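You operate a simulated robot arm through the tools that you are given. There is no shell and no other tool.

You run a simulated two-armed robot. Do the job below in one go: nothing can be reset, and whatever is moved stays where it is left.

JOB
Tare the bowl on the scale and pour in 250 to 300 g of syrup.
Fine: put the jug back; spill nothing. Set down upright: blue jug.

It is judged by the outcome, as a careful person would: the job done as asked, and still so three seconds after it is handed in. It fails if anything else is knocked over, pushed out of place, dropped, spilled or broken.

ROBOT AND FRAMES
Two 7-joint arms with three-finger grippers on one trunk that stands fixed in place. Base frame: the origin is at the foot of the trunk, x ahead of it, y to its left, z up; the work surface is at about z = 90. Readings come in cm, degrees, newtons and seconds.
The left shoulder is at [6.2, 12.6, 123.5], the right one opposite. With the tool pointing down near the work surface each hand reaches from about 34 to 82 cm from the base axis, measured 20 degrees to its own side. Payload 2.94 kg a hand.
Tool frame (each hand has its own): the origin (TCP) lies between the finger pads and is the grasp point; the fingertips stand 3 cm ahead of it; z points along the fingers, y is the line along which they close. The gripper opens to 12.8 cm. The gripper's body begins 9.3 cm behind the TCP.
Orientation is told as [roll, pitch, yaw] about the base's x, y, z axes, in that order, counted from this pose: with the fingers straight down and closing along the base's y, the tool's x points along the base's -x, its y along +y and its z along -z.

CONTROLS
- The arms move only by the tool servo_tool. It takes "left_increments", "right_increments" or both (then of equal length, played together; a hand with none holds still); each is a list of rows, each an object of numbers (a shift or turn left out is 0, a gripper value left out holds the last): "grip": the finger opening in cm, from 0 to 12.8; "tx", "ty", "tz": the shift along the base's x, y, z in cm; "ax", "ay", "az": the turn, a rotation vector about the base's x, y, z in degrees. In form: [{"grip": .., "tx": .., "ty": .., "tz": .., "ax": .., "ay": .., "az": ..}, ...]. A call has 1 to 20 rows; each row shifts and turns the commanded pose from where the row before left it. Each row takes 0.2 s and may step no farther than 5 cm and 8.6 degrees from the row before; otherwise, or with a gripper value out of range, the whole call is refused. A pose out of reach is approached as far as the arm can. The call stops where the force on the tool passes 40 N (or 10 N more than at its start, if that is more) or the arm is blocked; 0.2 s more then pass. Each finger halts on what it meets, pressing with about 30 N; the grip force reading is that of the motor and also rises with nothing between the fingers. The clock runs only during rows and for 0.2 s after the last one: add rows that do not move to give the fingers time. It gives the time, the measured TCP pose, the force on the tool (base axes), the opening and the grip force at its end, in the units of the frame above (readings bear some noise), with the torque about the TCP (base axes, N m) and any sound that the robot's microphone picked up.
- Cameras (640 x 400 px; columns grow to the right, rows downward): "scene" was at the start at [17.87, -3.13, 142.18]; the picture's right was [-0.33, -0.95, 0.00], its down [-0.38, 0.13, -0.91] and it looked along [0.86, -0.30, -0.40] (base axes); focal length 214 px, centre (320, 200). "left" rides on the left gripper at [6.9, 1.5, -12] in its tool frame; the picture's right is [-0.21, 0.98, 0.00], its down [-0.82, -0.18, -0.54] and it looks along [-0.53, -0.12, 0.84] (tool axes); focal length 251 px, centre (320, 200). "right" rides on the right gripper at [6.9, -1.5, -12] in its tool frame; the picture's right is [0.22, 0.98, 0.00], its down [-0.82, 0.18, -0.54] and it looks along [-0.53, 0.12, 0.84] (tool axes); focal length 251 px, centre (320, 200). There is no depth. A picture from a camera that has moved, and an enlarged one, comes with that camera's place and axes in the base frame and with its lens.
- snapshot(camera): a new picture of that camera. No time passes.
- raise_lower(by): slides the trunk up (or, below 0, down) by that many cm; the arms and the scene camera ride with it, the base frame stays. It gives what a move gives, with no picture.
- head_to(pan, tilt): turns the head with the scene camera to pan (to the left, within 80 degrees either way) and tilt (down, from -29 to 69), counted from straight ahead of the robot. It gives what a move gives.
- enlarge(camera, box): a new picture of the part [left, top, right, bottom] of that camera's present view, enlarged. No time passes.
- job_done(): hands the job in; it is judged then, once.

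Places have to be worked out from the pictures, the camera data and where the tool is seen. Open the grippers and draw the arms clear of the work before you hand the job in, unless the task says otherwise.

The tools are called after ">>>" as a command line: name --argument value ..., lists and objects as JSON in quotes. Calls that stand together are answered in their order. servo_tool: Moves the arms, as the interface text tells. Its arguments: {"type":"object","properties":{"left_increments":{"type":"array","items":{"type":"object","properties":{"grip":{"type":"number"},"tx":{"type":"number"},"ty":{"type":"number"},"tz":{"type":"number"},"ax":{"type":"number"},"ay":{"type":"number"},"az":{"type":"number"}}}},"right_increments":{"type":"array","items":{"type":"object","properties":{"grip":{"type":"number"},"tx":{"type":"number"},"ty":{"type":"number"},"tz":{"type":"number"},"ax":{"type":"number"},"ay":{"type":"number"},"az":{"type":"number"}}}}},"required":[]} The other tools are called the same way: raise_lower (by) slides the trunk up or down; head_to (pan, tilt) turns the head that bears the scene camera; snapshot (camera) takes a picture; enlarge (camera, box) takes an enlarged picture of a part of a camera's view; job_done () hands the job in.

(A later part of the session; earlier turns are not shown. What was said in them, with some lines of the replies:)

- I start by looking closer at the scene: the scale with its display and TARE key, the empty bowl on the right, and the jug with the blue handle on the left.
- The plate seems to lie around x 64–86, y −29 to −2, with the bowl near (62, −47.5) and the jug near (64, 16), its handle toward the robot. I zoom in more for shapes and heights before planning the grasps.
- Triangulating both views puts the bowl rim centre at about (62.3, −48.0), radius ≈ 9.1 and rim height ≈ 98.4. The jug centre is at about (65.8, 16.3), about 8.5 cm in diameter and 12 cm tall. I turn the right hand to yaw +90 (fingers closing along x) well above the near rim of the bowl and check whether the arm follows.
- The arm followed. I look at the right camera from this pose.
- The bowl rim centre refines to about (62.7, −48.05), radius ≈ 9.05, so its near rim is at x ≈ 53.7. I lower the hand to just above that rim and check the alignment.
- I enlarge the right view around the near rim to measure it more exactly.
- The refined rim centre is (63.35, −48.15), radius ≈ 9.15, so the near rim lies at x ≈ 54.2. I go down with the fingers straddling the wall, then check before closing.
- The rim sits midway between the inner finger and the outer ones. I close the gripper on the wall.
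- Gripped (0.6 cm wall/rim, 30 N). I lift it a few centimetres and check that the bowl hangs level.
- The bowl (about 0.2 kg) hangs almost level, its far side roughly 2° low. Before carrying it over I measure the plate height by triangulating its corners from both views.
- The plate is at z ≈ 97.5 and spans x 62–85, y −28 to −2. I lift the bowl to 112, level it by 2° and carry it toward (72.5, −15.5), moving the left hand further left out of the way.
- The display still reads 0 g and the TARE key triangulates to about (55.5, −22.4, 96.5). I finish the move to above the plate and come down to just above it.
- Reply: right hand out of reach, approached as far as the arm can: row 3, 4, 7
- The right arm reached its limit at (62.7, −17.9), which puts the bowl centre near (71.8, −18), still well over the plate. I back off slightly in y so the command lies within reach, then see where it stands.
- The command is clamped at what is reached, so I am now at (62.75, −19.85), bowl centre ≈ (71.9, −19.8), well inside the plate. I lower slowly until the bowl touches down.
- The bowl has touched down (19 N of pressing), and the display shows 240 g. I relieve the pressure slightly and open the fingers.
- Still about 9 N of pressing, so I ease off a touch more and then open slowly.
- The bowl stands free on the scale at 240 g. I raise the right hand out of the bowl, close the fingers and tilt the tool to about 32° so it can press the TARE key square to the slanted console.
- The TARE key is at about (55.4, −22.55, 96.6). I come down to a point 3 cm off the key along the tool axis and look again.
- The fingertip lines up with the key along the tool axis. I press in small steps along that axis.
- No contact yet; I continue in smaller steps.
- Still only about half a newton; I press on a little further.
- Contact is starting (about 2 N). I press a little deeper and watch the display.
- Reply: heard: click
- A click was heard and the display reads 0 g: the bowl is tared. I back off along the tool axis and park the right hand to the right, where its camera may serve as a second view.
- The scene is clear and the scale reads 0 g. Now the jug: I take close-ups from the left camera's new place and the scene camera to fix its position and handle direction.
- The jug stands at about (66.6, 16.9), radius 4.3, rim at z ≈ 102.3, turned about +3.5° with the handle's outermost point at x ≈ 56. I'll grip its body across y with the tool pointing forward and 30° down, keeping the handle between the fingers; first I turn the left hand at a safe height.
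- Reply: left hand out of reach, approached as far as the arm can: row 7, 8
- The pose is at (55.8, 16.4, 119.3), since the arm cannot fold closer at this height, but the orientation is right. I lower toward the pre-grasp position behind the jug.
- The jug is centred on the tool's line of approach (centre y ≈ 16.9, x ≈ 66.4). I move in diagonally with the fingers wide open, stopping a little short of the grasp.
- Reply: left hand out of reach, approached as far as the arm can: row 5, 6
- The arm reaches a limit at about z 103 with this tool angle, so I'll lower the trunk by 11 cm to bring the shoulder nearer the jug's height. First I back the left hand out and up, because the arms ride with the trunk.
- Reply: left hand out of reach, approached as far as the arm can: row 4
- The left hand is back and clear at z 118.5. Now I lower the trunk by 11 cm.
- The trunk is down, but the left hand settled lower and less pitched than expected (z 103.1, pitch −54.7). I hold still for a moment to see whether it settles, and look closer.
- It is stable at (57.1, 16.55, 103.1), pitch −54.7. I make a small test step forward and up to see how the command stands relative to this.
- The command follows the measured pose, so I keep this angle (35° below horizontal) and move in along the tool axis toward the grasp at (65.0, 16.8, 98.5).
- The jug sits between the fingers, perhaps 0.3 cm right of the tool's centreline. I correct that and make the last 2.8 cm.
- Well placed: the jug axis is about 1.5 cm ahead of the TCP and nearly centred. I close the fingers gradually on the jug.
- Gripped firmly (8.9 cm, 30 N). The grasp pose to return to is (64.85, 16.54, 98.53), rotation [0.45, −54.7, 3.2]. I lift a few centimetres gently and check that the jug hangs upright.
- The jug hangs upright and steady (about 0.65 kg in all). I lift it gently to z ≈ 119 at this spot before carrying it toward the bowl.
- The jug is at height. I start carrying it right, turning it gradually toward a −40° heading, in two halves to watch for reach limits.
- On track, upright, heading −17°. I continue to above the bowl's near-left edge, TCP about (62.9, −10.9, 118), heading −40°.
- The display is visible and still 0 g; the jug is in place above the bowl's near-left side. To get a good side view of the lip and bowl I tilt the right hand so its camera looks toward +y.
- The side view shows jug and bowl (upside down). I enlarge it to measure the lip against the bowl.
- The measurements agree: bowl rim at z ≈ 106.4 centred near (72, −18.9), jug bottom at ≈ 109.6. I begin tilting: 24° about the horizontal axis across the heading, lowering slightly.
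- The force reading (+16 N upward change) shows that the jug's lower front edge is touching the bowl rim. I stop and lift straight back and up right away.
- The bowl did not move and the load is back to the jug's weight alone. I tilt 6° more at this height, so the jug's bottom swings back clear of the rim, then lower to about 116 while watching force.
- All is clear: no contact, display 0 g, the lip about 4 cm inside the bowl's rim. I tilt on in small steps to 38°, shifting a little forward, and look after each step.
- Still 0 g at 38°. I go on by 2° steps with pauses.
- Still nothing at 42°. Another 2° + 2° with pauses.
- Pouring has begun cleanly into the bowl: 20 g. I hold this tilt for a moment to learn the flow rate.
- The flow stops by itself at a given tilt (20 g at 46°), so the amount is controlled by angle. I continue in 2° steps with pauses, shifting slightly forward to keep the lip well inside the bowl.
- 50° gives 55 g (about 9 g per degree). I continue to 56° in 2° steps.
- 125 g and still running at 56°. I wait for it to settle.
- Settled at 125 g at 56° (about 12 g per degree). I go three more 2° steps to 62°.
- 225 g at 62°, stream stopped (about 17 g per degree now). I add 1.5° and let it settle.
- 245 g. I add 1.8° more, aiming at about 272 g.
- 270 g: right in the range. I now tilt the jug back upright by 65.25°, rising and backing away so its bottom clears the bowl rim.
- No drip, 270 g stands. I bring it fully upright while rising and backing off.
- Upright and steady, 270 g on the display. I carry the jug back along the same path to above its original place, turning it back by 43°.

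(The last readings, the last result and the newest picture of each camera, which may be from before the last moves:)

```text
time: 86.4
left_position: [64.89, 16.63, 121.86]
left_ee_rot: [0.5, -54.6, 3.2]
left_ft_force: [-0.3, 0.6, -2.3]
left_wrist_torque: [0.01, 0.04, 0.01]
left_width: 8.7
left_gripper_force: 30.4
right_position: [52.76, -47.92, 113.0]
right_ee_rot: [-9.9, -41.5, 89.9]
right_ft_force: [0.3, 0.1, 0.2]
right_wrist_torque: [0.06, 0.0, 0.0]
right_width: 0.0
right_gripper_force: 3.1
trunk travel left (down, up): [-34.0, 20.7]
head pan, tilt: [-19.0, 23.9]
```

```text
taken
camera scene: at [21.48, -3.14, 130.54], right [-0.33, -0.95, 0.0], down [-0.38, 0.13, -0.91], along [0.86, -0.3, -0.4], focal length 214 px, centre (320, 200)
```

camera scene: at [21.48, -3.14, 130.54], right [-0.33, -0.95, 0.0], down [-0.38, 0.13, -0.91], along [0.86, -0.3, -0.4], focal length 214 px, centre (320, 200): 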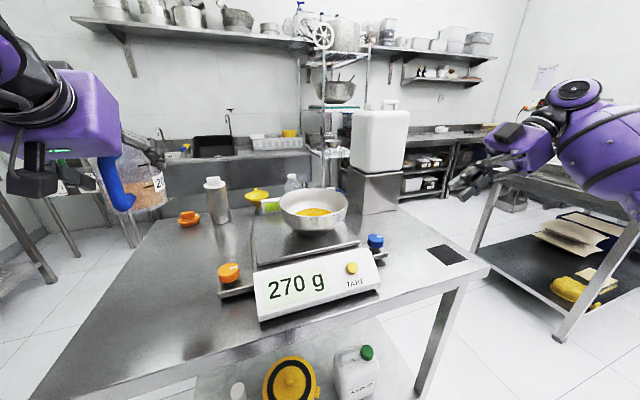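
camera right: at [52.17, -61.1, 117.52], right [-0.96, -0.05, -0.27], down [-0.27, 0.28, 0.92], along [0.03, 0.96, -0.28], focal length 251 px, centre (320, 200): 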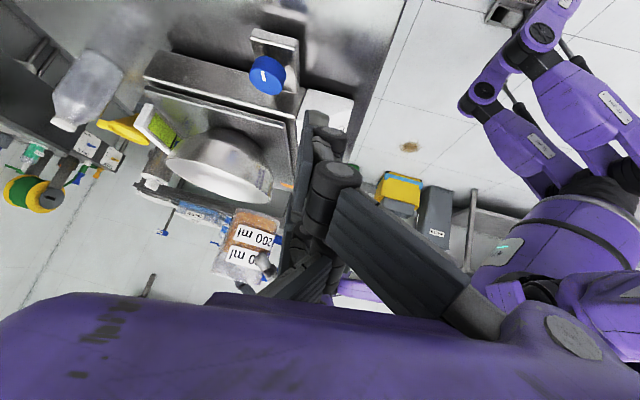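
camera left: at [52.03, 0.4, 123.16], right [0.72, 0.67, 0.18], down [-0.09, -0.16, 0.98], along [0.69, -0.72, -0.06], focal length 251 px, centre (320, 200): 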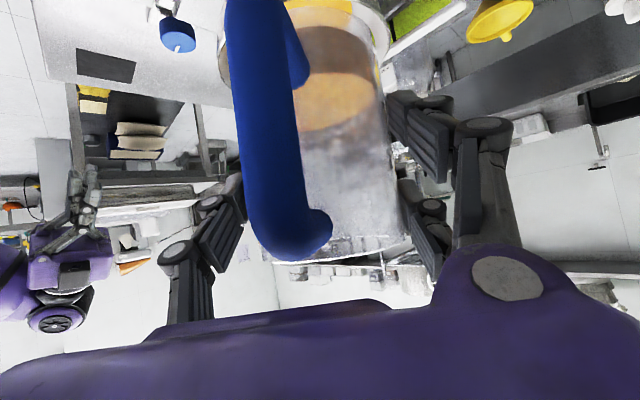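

The gripper opening has crept from 8.88 to 8.70, so the jug may be shifting slightly in the grip. I check closely before lowering.

>>> snapshot --camera "left"

>>> enlarge --camera "scene" --box '[60, 100, 200, 240]'

```text
taken
camera left: at [51.09, 17.43, 123.22], right [0.06, 0.98, 0.18], down [0.05, -0.18, 0.98], along [1.0, -0.05, -0.06], focal length 251 px, centre (320, 200)
```

left: 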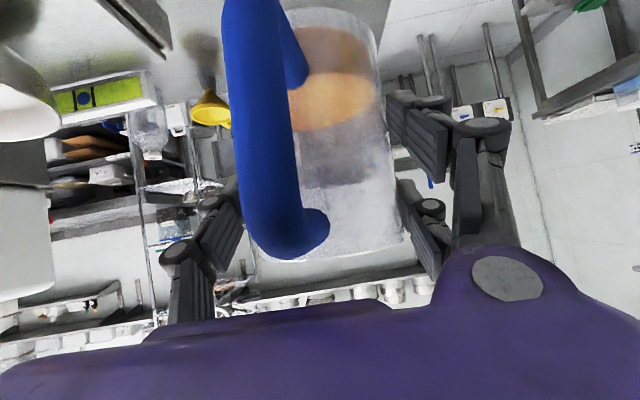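

```text
2.86 times, centred on (130, 170) of scene
camera zoom: at [21.48, -3.14, 130.54], right [-0.33, -0.95, 0.0], down [-0.38, 0.13, -0.91], along [0.86, -0.3, -0.4], focal length 613 px, centre (863, 286)
```

zoom: 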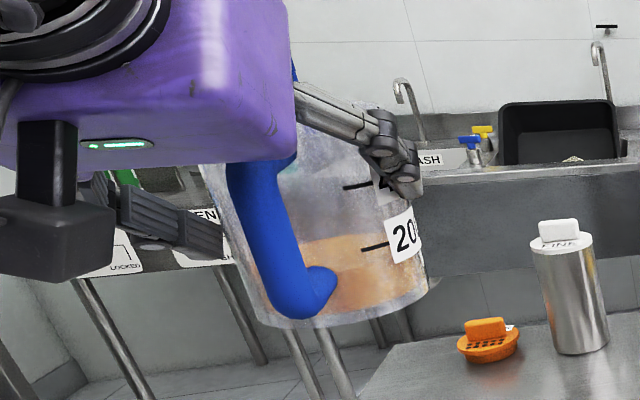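

The handle appears slightly lower in view than at lift-off (perhaps 2° of rotation in the grip). I check from the side with the right camera.

>>> enlarge --camera "right" --box '[200, 210, 320, 310]'

>>> snapshot --camera "right"

```text
4.00 times, centred on (260, 260) of right
camera zoom: at [52.15, -61.1, 117.52], right [-0.96, -0.05, -0.27], down [-0.27, 0.28, 0.92], along [0.03, 0.96, -0.28], focal length 1006 px, centre (560, -40)
```

zoom: 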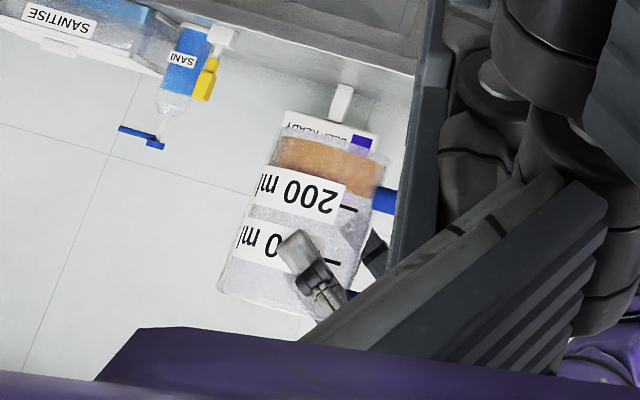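

```text
taken
camera right: at [52.15, -61.1, 117.52], right [-0.96, -0.05, -0.27], down [-0.27, 0.28, 0.92], along [0.03, 0.96, -0.28], focal length 251 px, centre (320, 200)
```

right: 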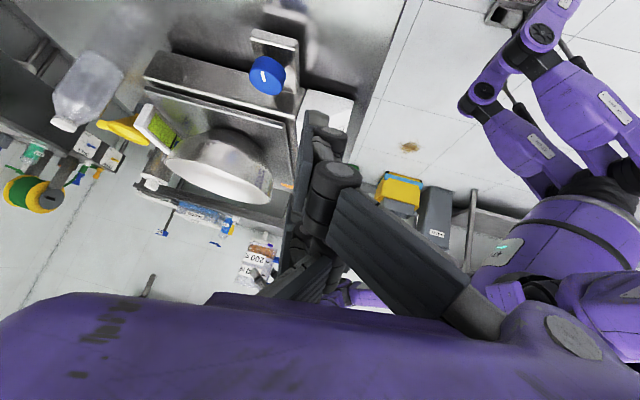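

From the side the jug looks upright within about a degree. I lower it straight down over its original spot, to just above the table.

>>> servo_tool --left_increments '[{"tz": -0.8, "ty": -0.08}, {"tz": -1.5}, {"tz": -2}, {"tz": -2}, {"tz": -2}, {"tz": -2}, {"tz": -2}, {"tz": -2}, {"tz": -2}, {"tz": -2}, {"tz": -1.3}, {"tz": -0.6}, {}]'

>>> snapshot --camera "left"

>>> enlarge --camera "scene" --box '[60, 200, 240, 350]'

```text
time: 89.2
left_position: [64.89, 16.42, 101.54]
left_ee_rot: [0.5, -54.5, 3.2]
left_ft_force: [0.4, 0.1, -3.3]
left_wrist_torque: [0.01, 0.03, 0.03]
left_width: 8.75
left_gripper_force: 29.8
right_position: [52.72, -47.87, 113.16]
right_ee_rot: [-10.0, -41.5, 89.9]
right_ft_force: [0.4, 0.4, -0.4]
right_wrist_torque: [-0.01, 0.0, -0.03]
right_width: 0.0
right_gripper_force: 2.4
trunk travel left (down, up): [-34.0, 20.7]
head pan, tilt: [-19.0, 23.9]
```

```text
taken
camera left: at [51.04, 17.29, 102.93], right [0.06, 0.98, 0.18], down [0.05, -0.18, 0.98], along [1.0, -0.06, -0.06], focal length 251 px, centre (320, 200)
```

left: 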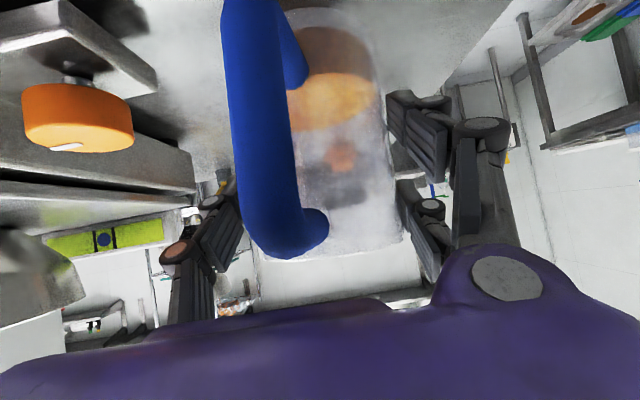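

```text
2.67 times, centred on (150, 275) of scene
camera zoom: at [21.46, -3.12, 130.55], right [-0.33, -0.95, 0.0], down [-0.38, 0.13, -0.91], along [0.86, -0.3, -0.4], focal length 572 px, centre (773, 0)
```

zoom: 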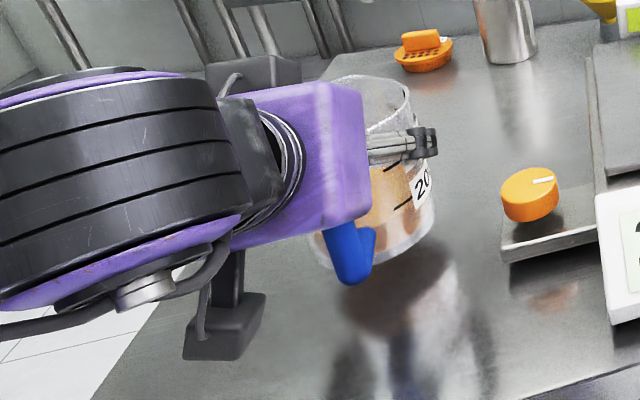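

Nearly identical to the picture at lift-off. I lower the rest slowly and watch for contact.

>>> servo_tool --left_increments '[{"tz": -0.8}, {"tz": -0.6}, {"tz": -0.5}, {"tz": -0.3}, {"tz": -0.2}, {"tz": -0.2}, {}]'

```text
time: 90.8
left_position: [64.83, 16.54, 99.04]
left_ee_rot: [0.5, -54.6, 3.1]
left_ft_force: [-0.1, -0.1, -3.4]
left_wrist_torque: [-0.02, 0.02, -0.01]
left_width: 8.72
left_gripper_force: 29.6
right_position: [52.71, -47.78, 113.16]
right_ee_rot: [-10.1, -41.4, 89.9]
right_ft_force: [-0.7, 0.5, 0.0]
right_wrist_torque: [-0.01, 0.01, 0.0]
right_width: 0.0
right_gripper_force: 2.7
trunk travel left (down, up): [-34.0, 20.7]
head pan, tilt: [-19.0, 23.9]
```

No contact yet at z 99.0 (grasp height was 98.5); I continue in 0.15 cm steps.

>>> servo_tool --left_increments '[{"tz": -0.2}, {"tz": -0.15}, {"tz": -0.15}, {}]'

```text
time: 91.8
left_position: [64.95, 16.5, 98.89]
left_ee_rot: [0.3, -55.0, 3.2]
left_ft_force: [-1.3, 3.2, 15.7]
left_wrist_torque: [-0.32, 0.0, -0.11]
left_width: 8.71
left_gripper_force: 29.9
right_position: [52.65, -47.97, 113.26]
right_ee_rot: [-10.0, -41.5, 90.0]
right_ft_force: [0.5, -0.2, 0.3]
right_wrist_torque: [-0.04, 0.01, -0.01]
right_width: 0.01
right_gripper_force: 2.9
trunk travel left (down, up): [-34.0, 20.7]
head pan, tilt: [-19.0, 23.9]
```

Contact: about 19 N of support, so the jug stands on the table. I ease off the pressure and open the fingers very gradually.

>>> servo_tool --left_increments '[{"tz": 0.15}, {}, {}]'

```text
time: 92.6
left_position: [64.74, 16.59, 98.7]
left_ee_rot: [0.6, -54.7, 3.1]
left_ft_force: [0.7, 5.1, 11.6]
left_wrist_torque: [-0.18, -0.19, 0.09]
left_width: 8.7
left_gripper_force: 30.1
right_position: [52.67, -47.74, 113.14]
right_ee_rot: [-10.0, -41.5, 90.0]
right_ft_force: [-1.2, -1.2, -0.8]
right_wrist_torque: [-0.02, 0.03, -0.01]
right_width: 0.01
right_gripper_force: 2.4
trunk travel left (down, up): [-34.0, 20.7]
head pan, tilt: [-19.0, 23.9]
```

>>> servo_tool --left_increments '[{"tz": 0.12}, {}, {}]'

>>> enlarge --camera "scene" --box '[60, 200, 240, 350]'

>>> snapshot --camera "left"

```text
time: 93.4
left_position: [64.73, 16.48, 98.75]
left_ee_rot: [0.5, -54.5, 3.1]
left_ft_force: [-1.5, 2.1, 4.8]
left_wrist_torque: [-0.14, 0.05, -0.03]
left_width: 8.69
left_gripper_force: 29.6
right_position: [52.66, -47.83, 113.04]
right_ee_rot: [-9.9, -41.6, 90.0]
right_ft_force: [0.7, -0.2, -0.4]
right_wrist_torque: [0.03, -0.02, -0.01]
right_width: 0.02
right_gripper_force: 2.7
trunk travel left (down, up): [-34.0, 20.7]
head pan, tilt: [-19.0, 23.9]
```

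```text
2.67 times, centred on (150, 275) of scene
camera zoom: at [21.37, -3.11, 130.56], right [-0.33, -0.95, 0.0], down [-0.38, 0.13, -0.91], along [0.86, -0.3, -0.4], focal length 572 px, centre (773, 0)
```

zoom: 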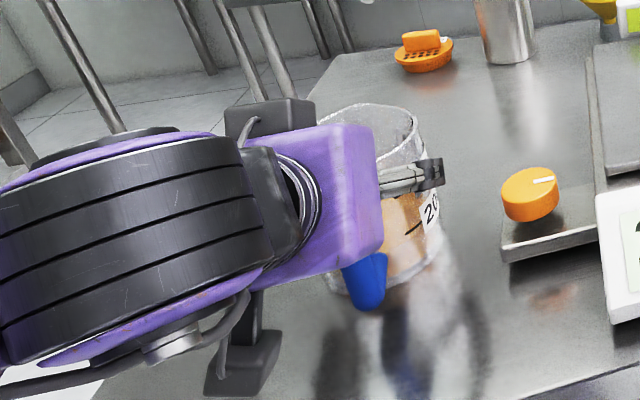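

```text
taken
camera left: at [50.95, 17.35, 100.13], right [0.07, 0.98, 0.18], down [0.05, -0.18, 0.98], along [1.0, -0.06, -0.06], focal length 251 px, centre (320, 200)
```

left: 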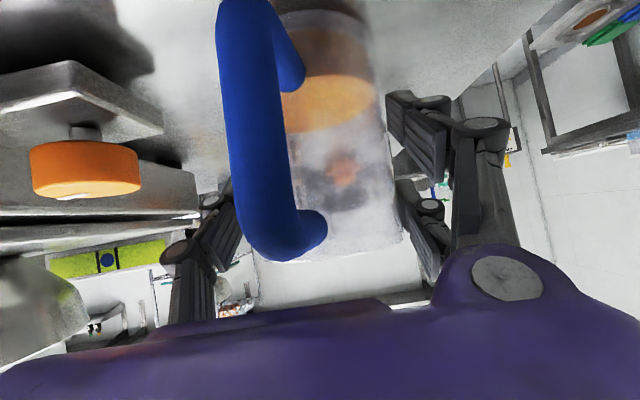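

The jug stands on the table with little pressing left. I open the fingers gradually.

>>> servo_tool --left_increments '[{"grip": 8.8}, {"grip": 9.0}, {"grip": 9.4}, {"grip": 10}, {"grip": 11}, {"grip": 12.2}, {"grip": 12.8}, {}]'

>>> snapshot --camera "left"

>>> enlarge --camera "scene" --box '[60, 200, 240, 350]'

```text
time: 95.2
left_position: [64.78, 16.51, 98.76]
left_ee_rot: [0.5, -54.6, 3.0]
left_ft_force: [-0.7, 0.2, -0.2]
left_wrist_torque: [0.0, -0.02, 0.0]
left_width: 12.79
left_gripper_force: 0.1
right_position: [52.76, -47.82, 113.1]
right_ee_rot: [-9.9, -41.4, 89.9]
right_ft_force: [0.3, 0.1, -0.5]
right_wrist_torque: [0.01, -0.01, 0.01]
right_width: 0.01
right_gripper_force: 3.0
trunk travel left (down, up): [-34.0, 20.7]
head pan, tilt: [-19.0, 23.9]
```

```text
taken
camera left: at [51.03, 17.36, 100.16], right [0.06, 0.98, 0.18], down [0.05, -0.18, 0.98], along [1.0, -0.06, -0.06], focal length 251 px, centre (320, 200)
```

left: 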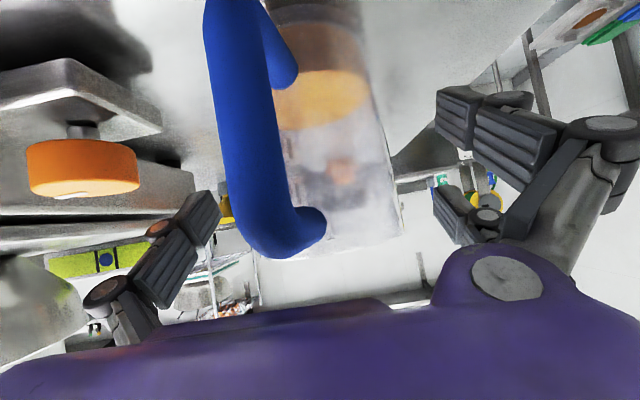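

```text
2.67 times, centred on (150, 275) of scene
camera zoom: at [21.44, -3.13, 130.55], right [-0.33, -0.95, 0.0], down [-0.38, 0.13, -0.91], along [0.86, -0.3, -0.4], focal length 572 px, centre (773, 0)
```

zoom: 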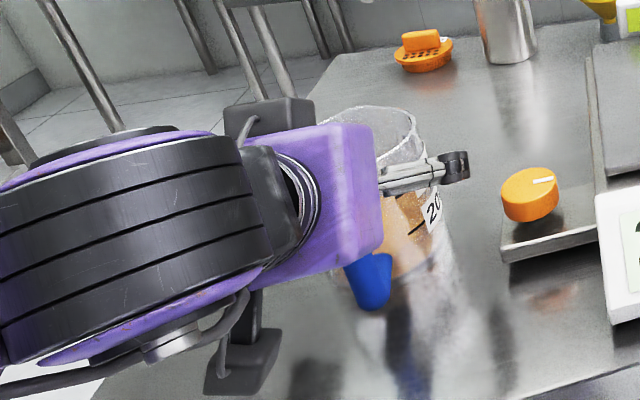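

Released; the jug stands. I back the left hand straight out along the tool axis.

>>> servo_tool --left_increments '[{"tx": -0.6, "ty": -0.03, "tz": 0.45}, {"tx": -0.9, "ty": -0.05, "tz": 0.65}, {"tx": -0.9, "ty": -0.05, "tz": 0.65}, {"tx": -0.9, "ty": -0.05, "tz": 0.65}, {"tx": -0.9, "ty": -0.05, "tz": 0.65}, {"tx": -0.9, "ty": -0.05, "tz": 0.65}, {"tx": -0.9, "ty": -0.05, "tz": 0.65}, {}]'

>>> snapshot --camera "left"

>>> enlarge --camera "scene" --box '[60, 200, 240, 350]'

```text
time: 97.0
left_position: [58.85, 16.2, 103.24]
left_ee_rot: [0.5, -54.7, 3.1]
left_ft_force: [0.6, 0.1, -0.1]
left_wrist_torque: [0.0, 0.01, 0.01]
left_width: 12.83
left_gripper_force: 0.1
right_position: [52.86, -47.78, 113.12]
right_ee_rot: [-10.0, -41.5, 89.8]
right_ft_force: [-0.8, 0.2, -0.1]
right_wrist_torque: [-0.03, 0.0, -0.01]
right_width: 0.0
right_gripper_force: 3.1
trunk travel left (down, up): [-34.0, 20.7]
head pan, tilt: [-19.0, 23.9]
```

```text
taken
camera left: at [44.99, 17.0, 104.49], right [0.07, 0.98, 0.18], down [0.05, -0.18, 0.98], along [1.0, -0.06, -0.06], focal length 251 px, centre (320, 200)
```

left: 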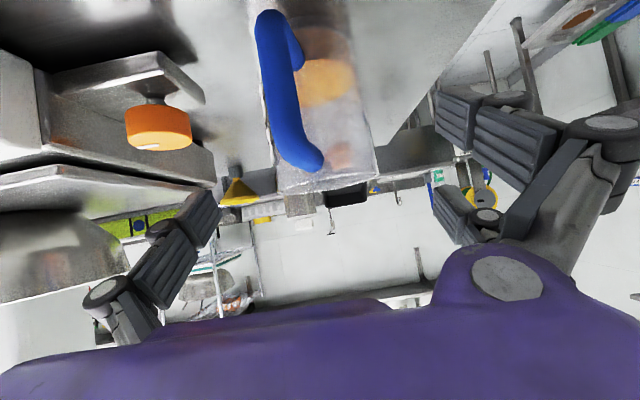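

```text
2.67 times, centred on (150, 275) of scene
camera zoom: at [21.45, -3.12, 130.55], right [-0.33, -0.95, 0.0], down [-0.38, 0.13, -0.91], along [0.86, -0.3, -0.4], focal length 572 px, centre (773, 0)
```

zoom: 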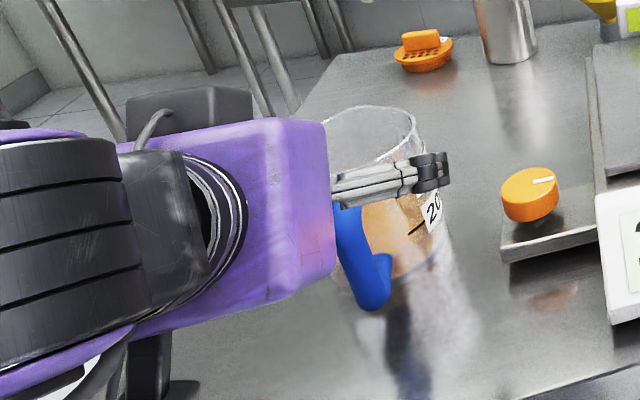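

The jug stands upright in its place. I raise the left hand well clear and turn it back to a resting pose over the near side.

>>> servo_tool --left_increments '[{"tz": 2}, {"tz": 2.5}, {"tz": 2.5}, {"tz": 2.5}, {"tz": 2.5}, {"tz": 2.5}, {"tz": 2, "ay": 7}, {"tz": 1, "ay": 7.5}, {"tx": -1, "ay": 7.5}, {"tx": -1.2, "ay": 7.5}, {"tx": -1.2, "ay": 7.5}, {"tx": -1.2, "ty": 0.5, "ay": 7.5}, {"tx": -1.2, "ty": 0.5, "ay": 7.5}, {"tx": -1.2, "ty": 0.5}, {}]'

>>> snapshot --camera "scene"

>>> snapshot --camera "left"

```text
time: 100.2
left_position: [51.95, 17.73, 120.66]
left_ee_rot: [2.9, -2.6, 1.9]
left_ft_force: [0.5, -1.1, -0.1]
left_wrist_torque: [-0.01, 0.0, 0.01]
left_width: 12.8
left_gripper_force: 0.0
right_position: [52.87, -47.93, 113.02]
right_ee_rot: [-9.9, -41.4, 89.9]
right_ft_force: [0.0, -1.0, 0.3]
right_wrist_torque: [0.0, 0.01, 0.03]
right_width: 0.02
right_gripper_force: 2.8
trunk travel left (down, up): [-34.0, 20.7]
head pan, tilt: [-19.0, 23.9]
```

```text
taken
camera scene: at [21.48, -3.16, 130.54], right [-0.33, -0.95, 0.0], down [-0.38, 0.13, -0.91], along [0.86, -0.3, -0.4], focal length 214 px, centre (320, 200)
```

scene: 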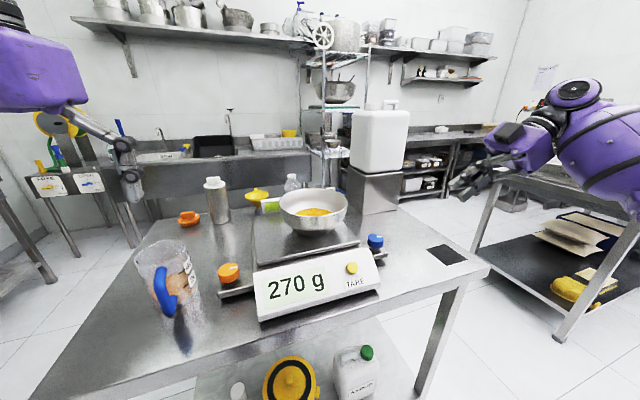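

```text
taken
camera left: at [44.45, 18.57, 132.43], right [0.18, 0.98, 0.06], down [0.8, -0.18, 0.57], along [0.57, -0.06, -0.82], focal length 251 px, centre (320, 200)
```

left: 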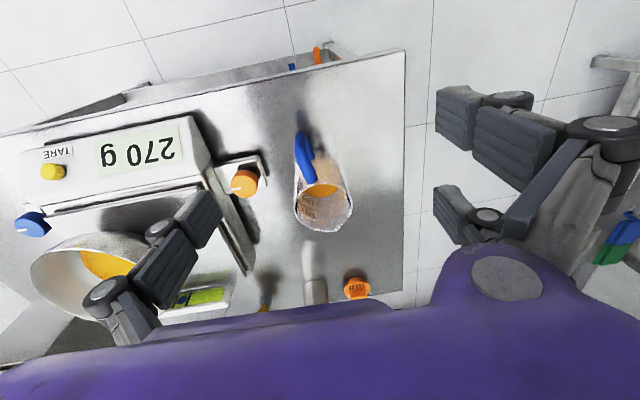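

Both hands are clear, the scale holds 270 g. I check the jug, bowl and table closely for spills and position.

>>> enlarge --camera "left" --box '[260, 100, 380, 250]'

>>> enlarge --camera "scene" --box '[110, 200, 250, 350]'

>>> enlarge --camera "scene" --box '[220, 160, 400, 320]'

>>> enlarge --camera "left" --box '[10, 100, 280, 340]'

```text
2.67 times, centred on (320, 175) of left
camera zoom: at [44.45, 18.57, 132.43], right [0.18, 0.98, 0.06], down [0.8, -0.18, 0.57], along [0.57, -0.06, -0.82], focal length 670 px, centre (320, 267)
```

zoom: 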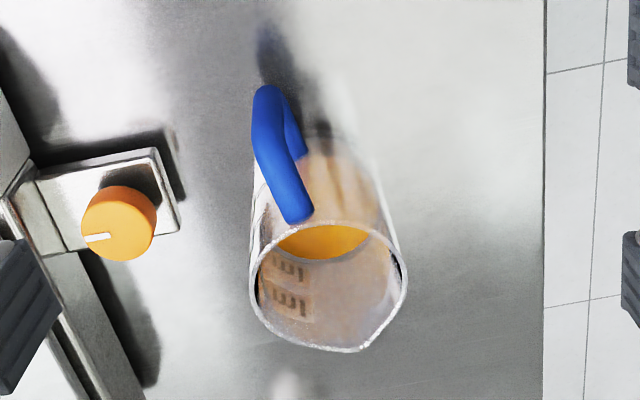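

```text
2.67 times, centred on (180, 275) of scene
camera zoom: at [21.48, -3.16, 130.54], right [-0.33, -0.95, 0.0], down [-0.38, 0.13, -0.91], along [0.86, -0.3, -0.4], focal length 572 px, centre (693, 0)
```

zoom: 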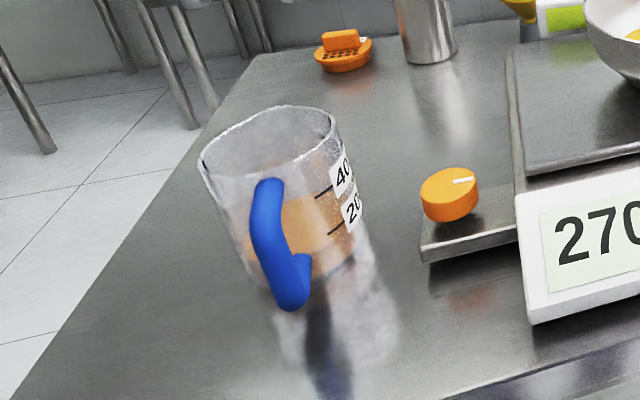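

```text
2.50 times, centred on (310, 240) of scene
camera zoom: at [21.48, -3.16, 130.54], right [-0.33, -0.95, 0.0], down [-0.38, 0.13, -0.91], along [0.86, -0.3, -0.4], focal length 536 px, centre (345, 100)
```

zoom: 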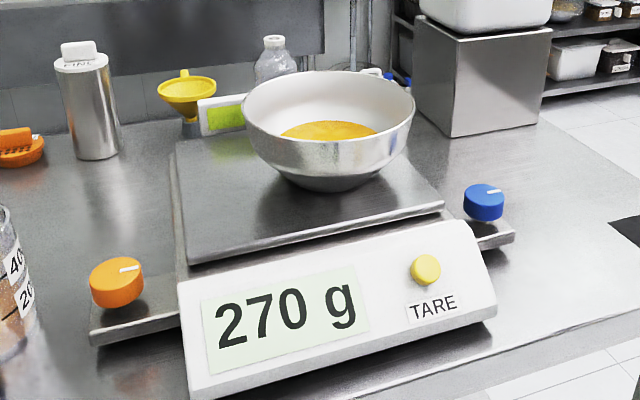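

```text
1.67 times, centred on (145, 220) of left
camera zoom: at [44.45, 18.57, 132.43], right [0.18, 0.98, 0.06], down [0.8, -0.18, 0.57], along [0.57, -0.06, -0.82], focal length 419 px, centre (612, 167)
```

zoom: 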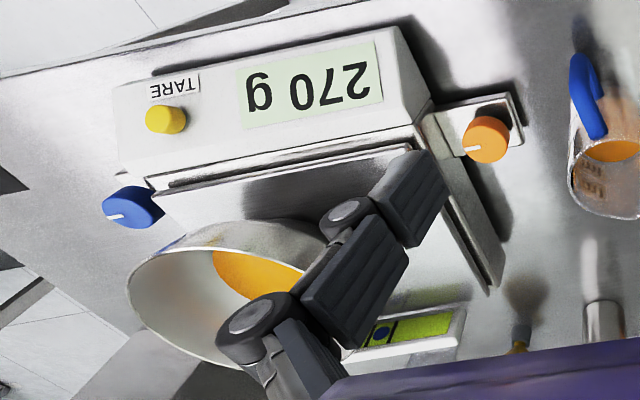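

Everything looks right: the jug is upright in its place, the bowl is on the scale with 270 g and no spills are visible. I open the right gripper and draw both arms clear of the work.

>>> servo_tool --right_increments '[{"grip": 4, "tz": 2, "ax": -6}, {"grip": 8, "tz": 2, "ax": -7}, {"grip": 12, "tz": 2, "ax": -7}, {"grip": 12.8, "tz": 1, "ax": -7}, {"tz": 1, "ax": -7, "tx": -0.8}, {"ax": -7, "tx": -0.8}, {"tx": -0.8}, {"tx": -0.8}, {}]' --left_increments '[{"tz": 1, "ty": 0.5}, {"tz": 1, "ty": 0.5}, {"tz": 1, "ty": 0.5}, {"tz": 1, "tx": -0.5}, {"tz": 1, "tx": -0.5}, {"tx": -0.5}, {"tx": -0.5}, {}, {}]'

>>> snapshot --camera "scene"

>>> snapshot --camera "right"

```text
time: 102.2
left_position: [49.88, 19.13, 125.67]
left_ee_rot: [3.0, -2.7, 1.8]
left_ft_force: [-0.1, 0.3, 0.8]
left_wrist_torque: [0.01, 0.04, 0.03]
left_width: 12.8
left_gripper_force: 0.1
right_position: [49.71, -47.9, 121.03]
right_ee_rot: [-10.0, -0.4, 90.1]
right_ft_force: [0.0, 0.4, 0.8]
right_wrist_torque: [0.02, 0.03, 0.0]
right_width: 12.83
right_gripper_force: 0.2
trunk travel left (down, up): [-34.0, 20.7]
head pan, tilt: [-19.0, 23.9]
```

```text
taken
camera scene: at [21.46, -3.14, 130.55], right [-0.33, -0.95, 0.0], down [-0.38, 0.13, -0.91], along [0.86, -0.3, -0.4], focal length 214 px, centre (320, 200)
```

scene: 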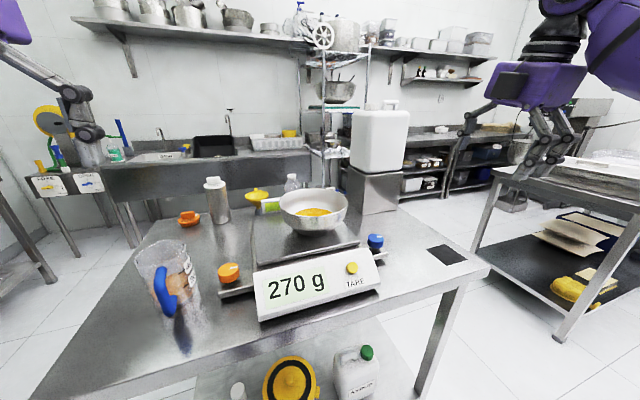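

```text
taken
camera right: at [48.98, -54.95, 133.05], right [-0.96, -0.21, -0.17], down [-0.27, 0.82, 0.51], along [0.03, 0.54, -0.84], focal length 251 px, centre (320, 200)
```

right: 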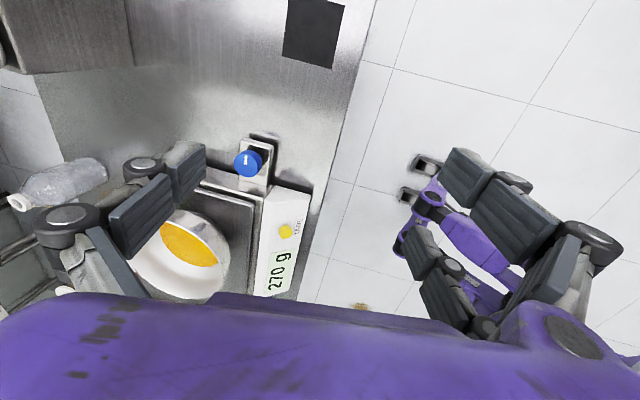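

Both arms are clear with the grippers open. The bowl was tared and holds 270 g of syrup, the jug is upright back in its place, and nothing has been spilled or moved, so I hand the job in.

>>> job_done

```text
The job is handed in.
```

The bowl is on the scale, tared, and holds 270 g of syrup by the display. The blue jug is back in its original place, standing upright, and I saw no spills in the final pictures.

While I was tilting the jug, its lower edge touched the bowl's rim with roughly 16 N. I lifted it off at once; the bowl did not shift, and the display still read 0 g before I poured.

I also lowered the trunk by 11 cm so the left arm could reach the jug, and left it there. Both grippers are open and drawn clear of the work. The job has been handed in, with no verdict shown.
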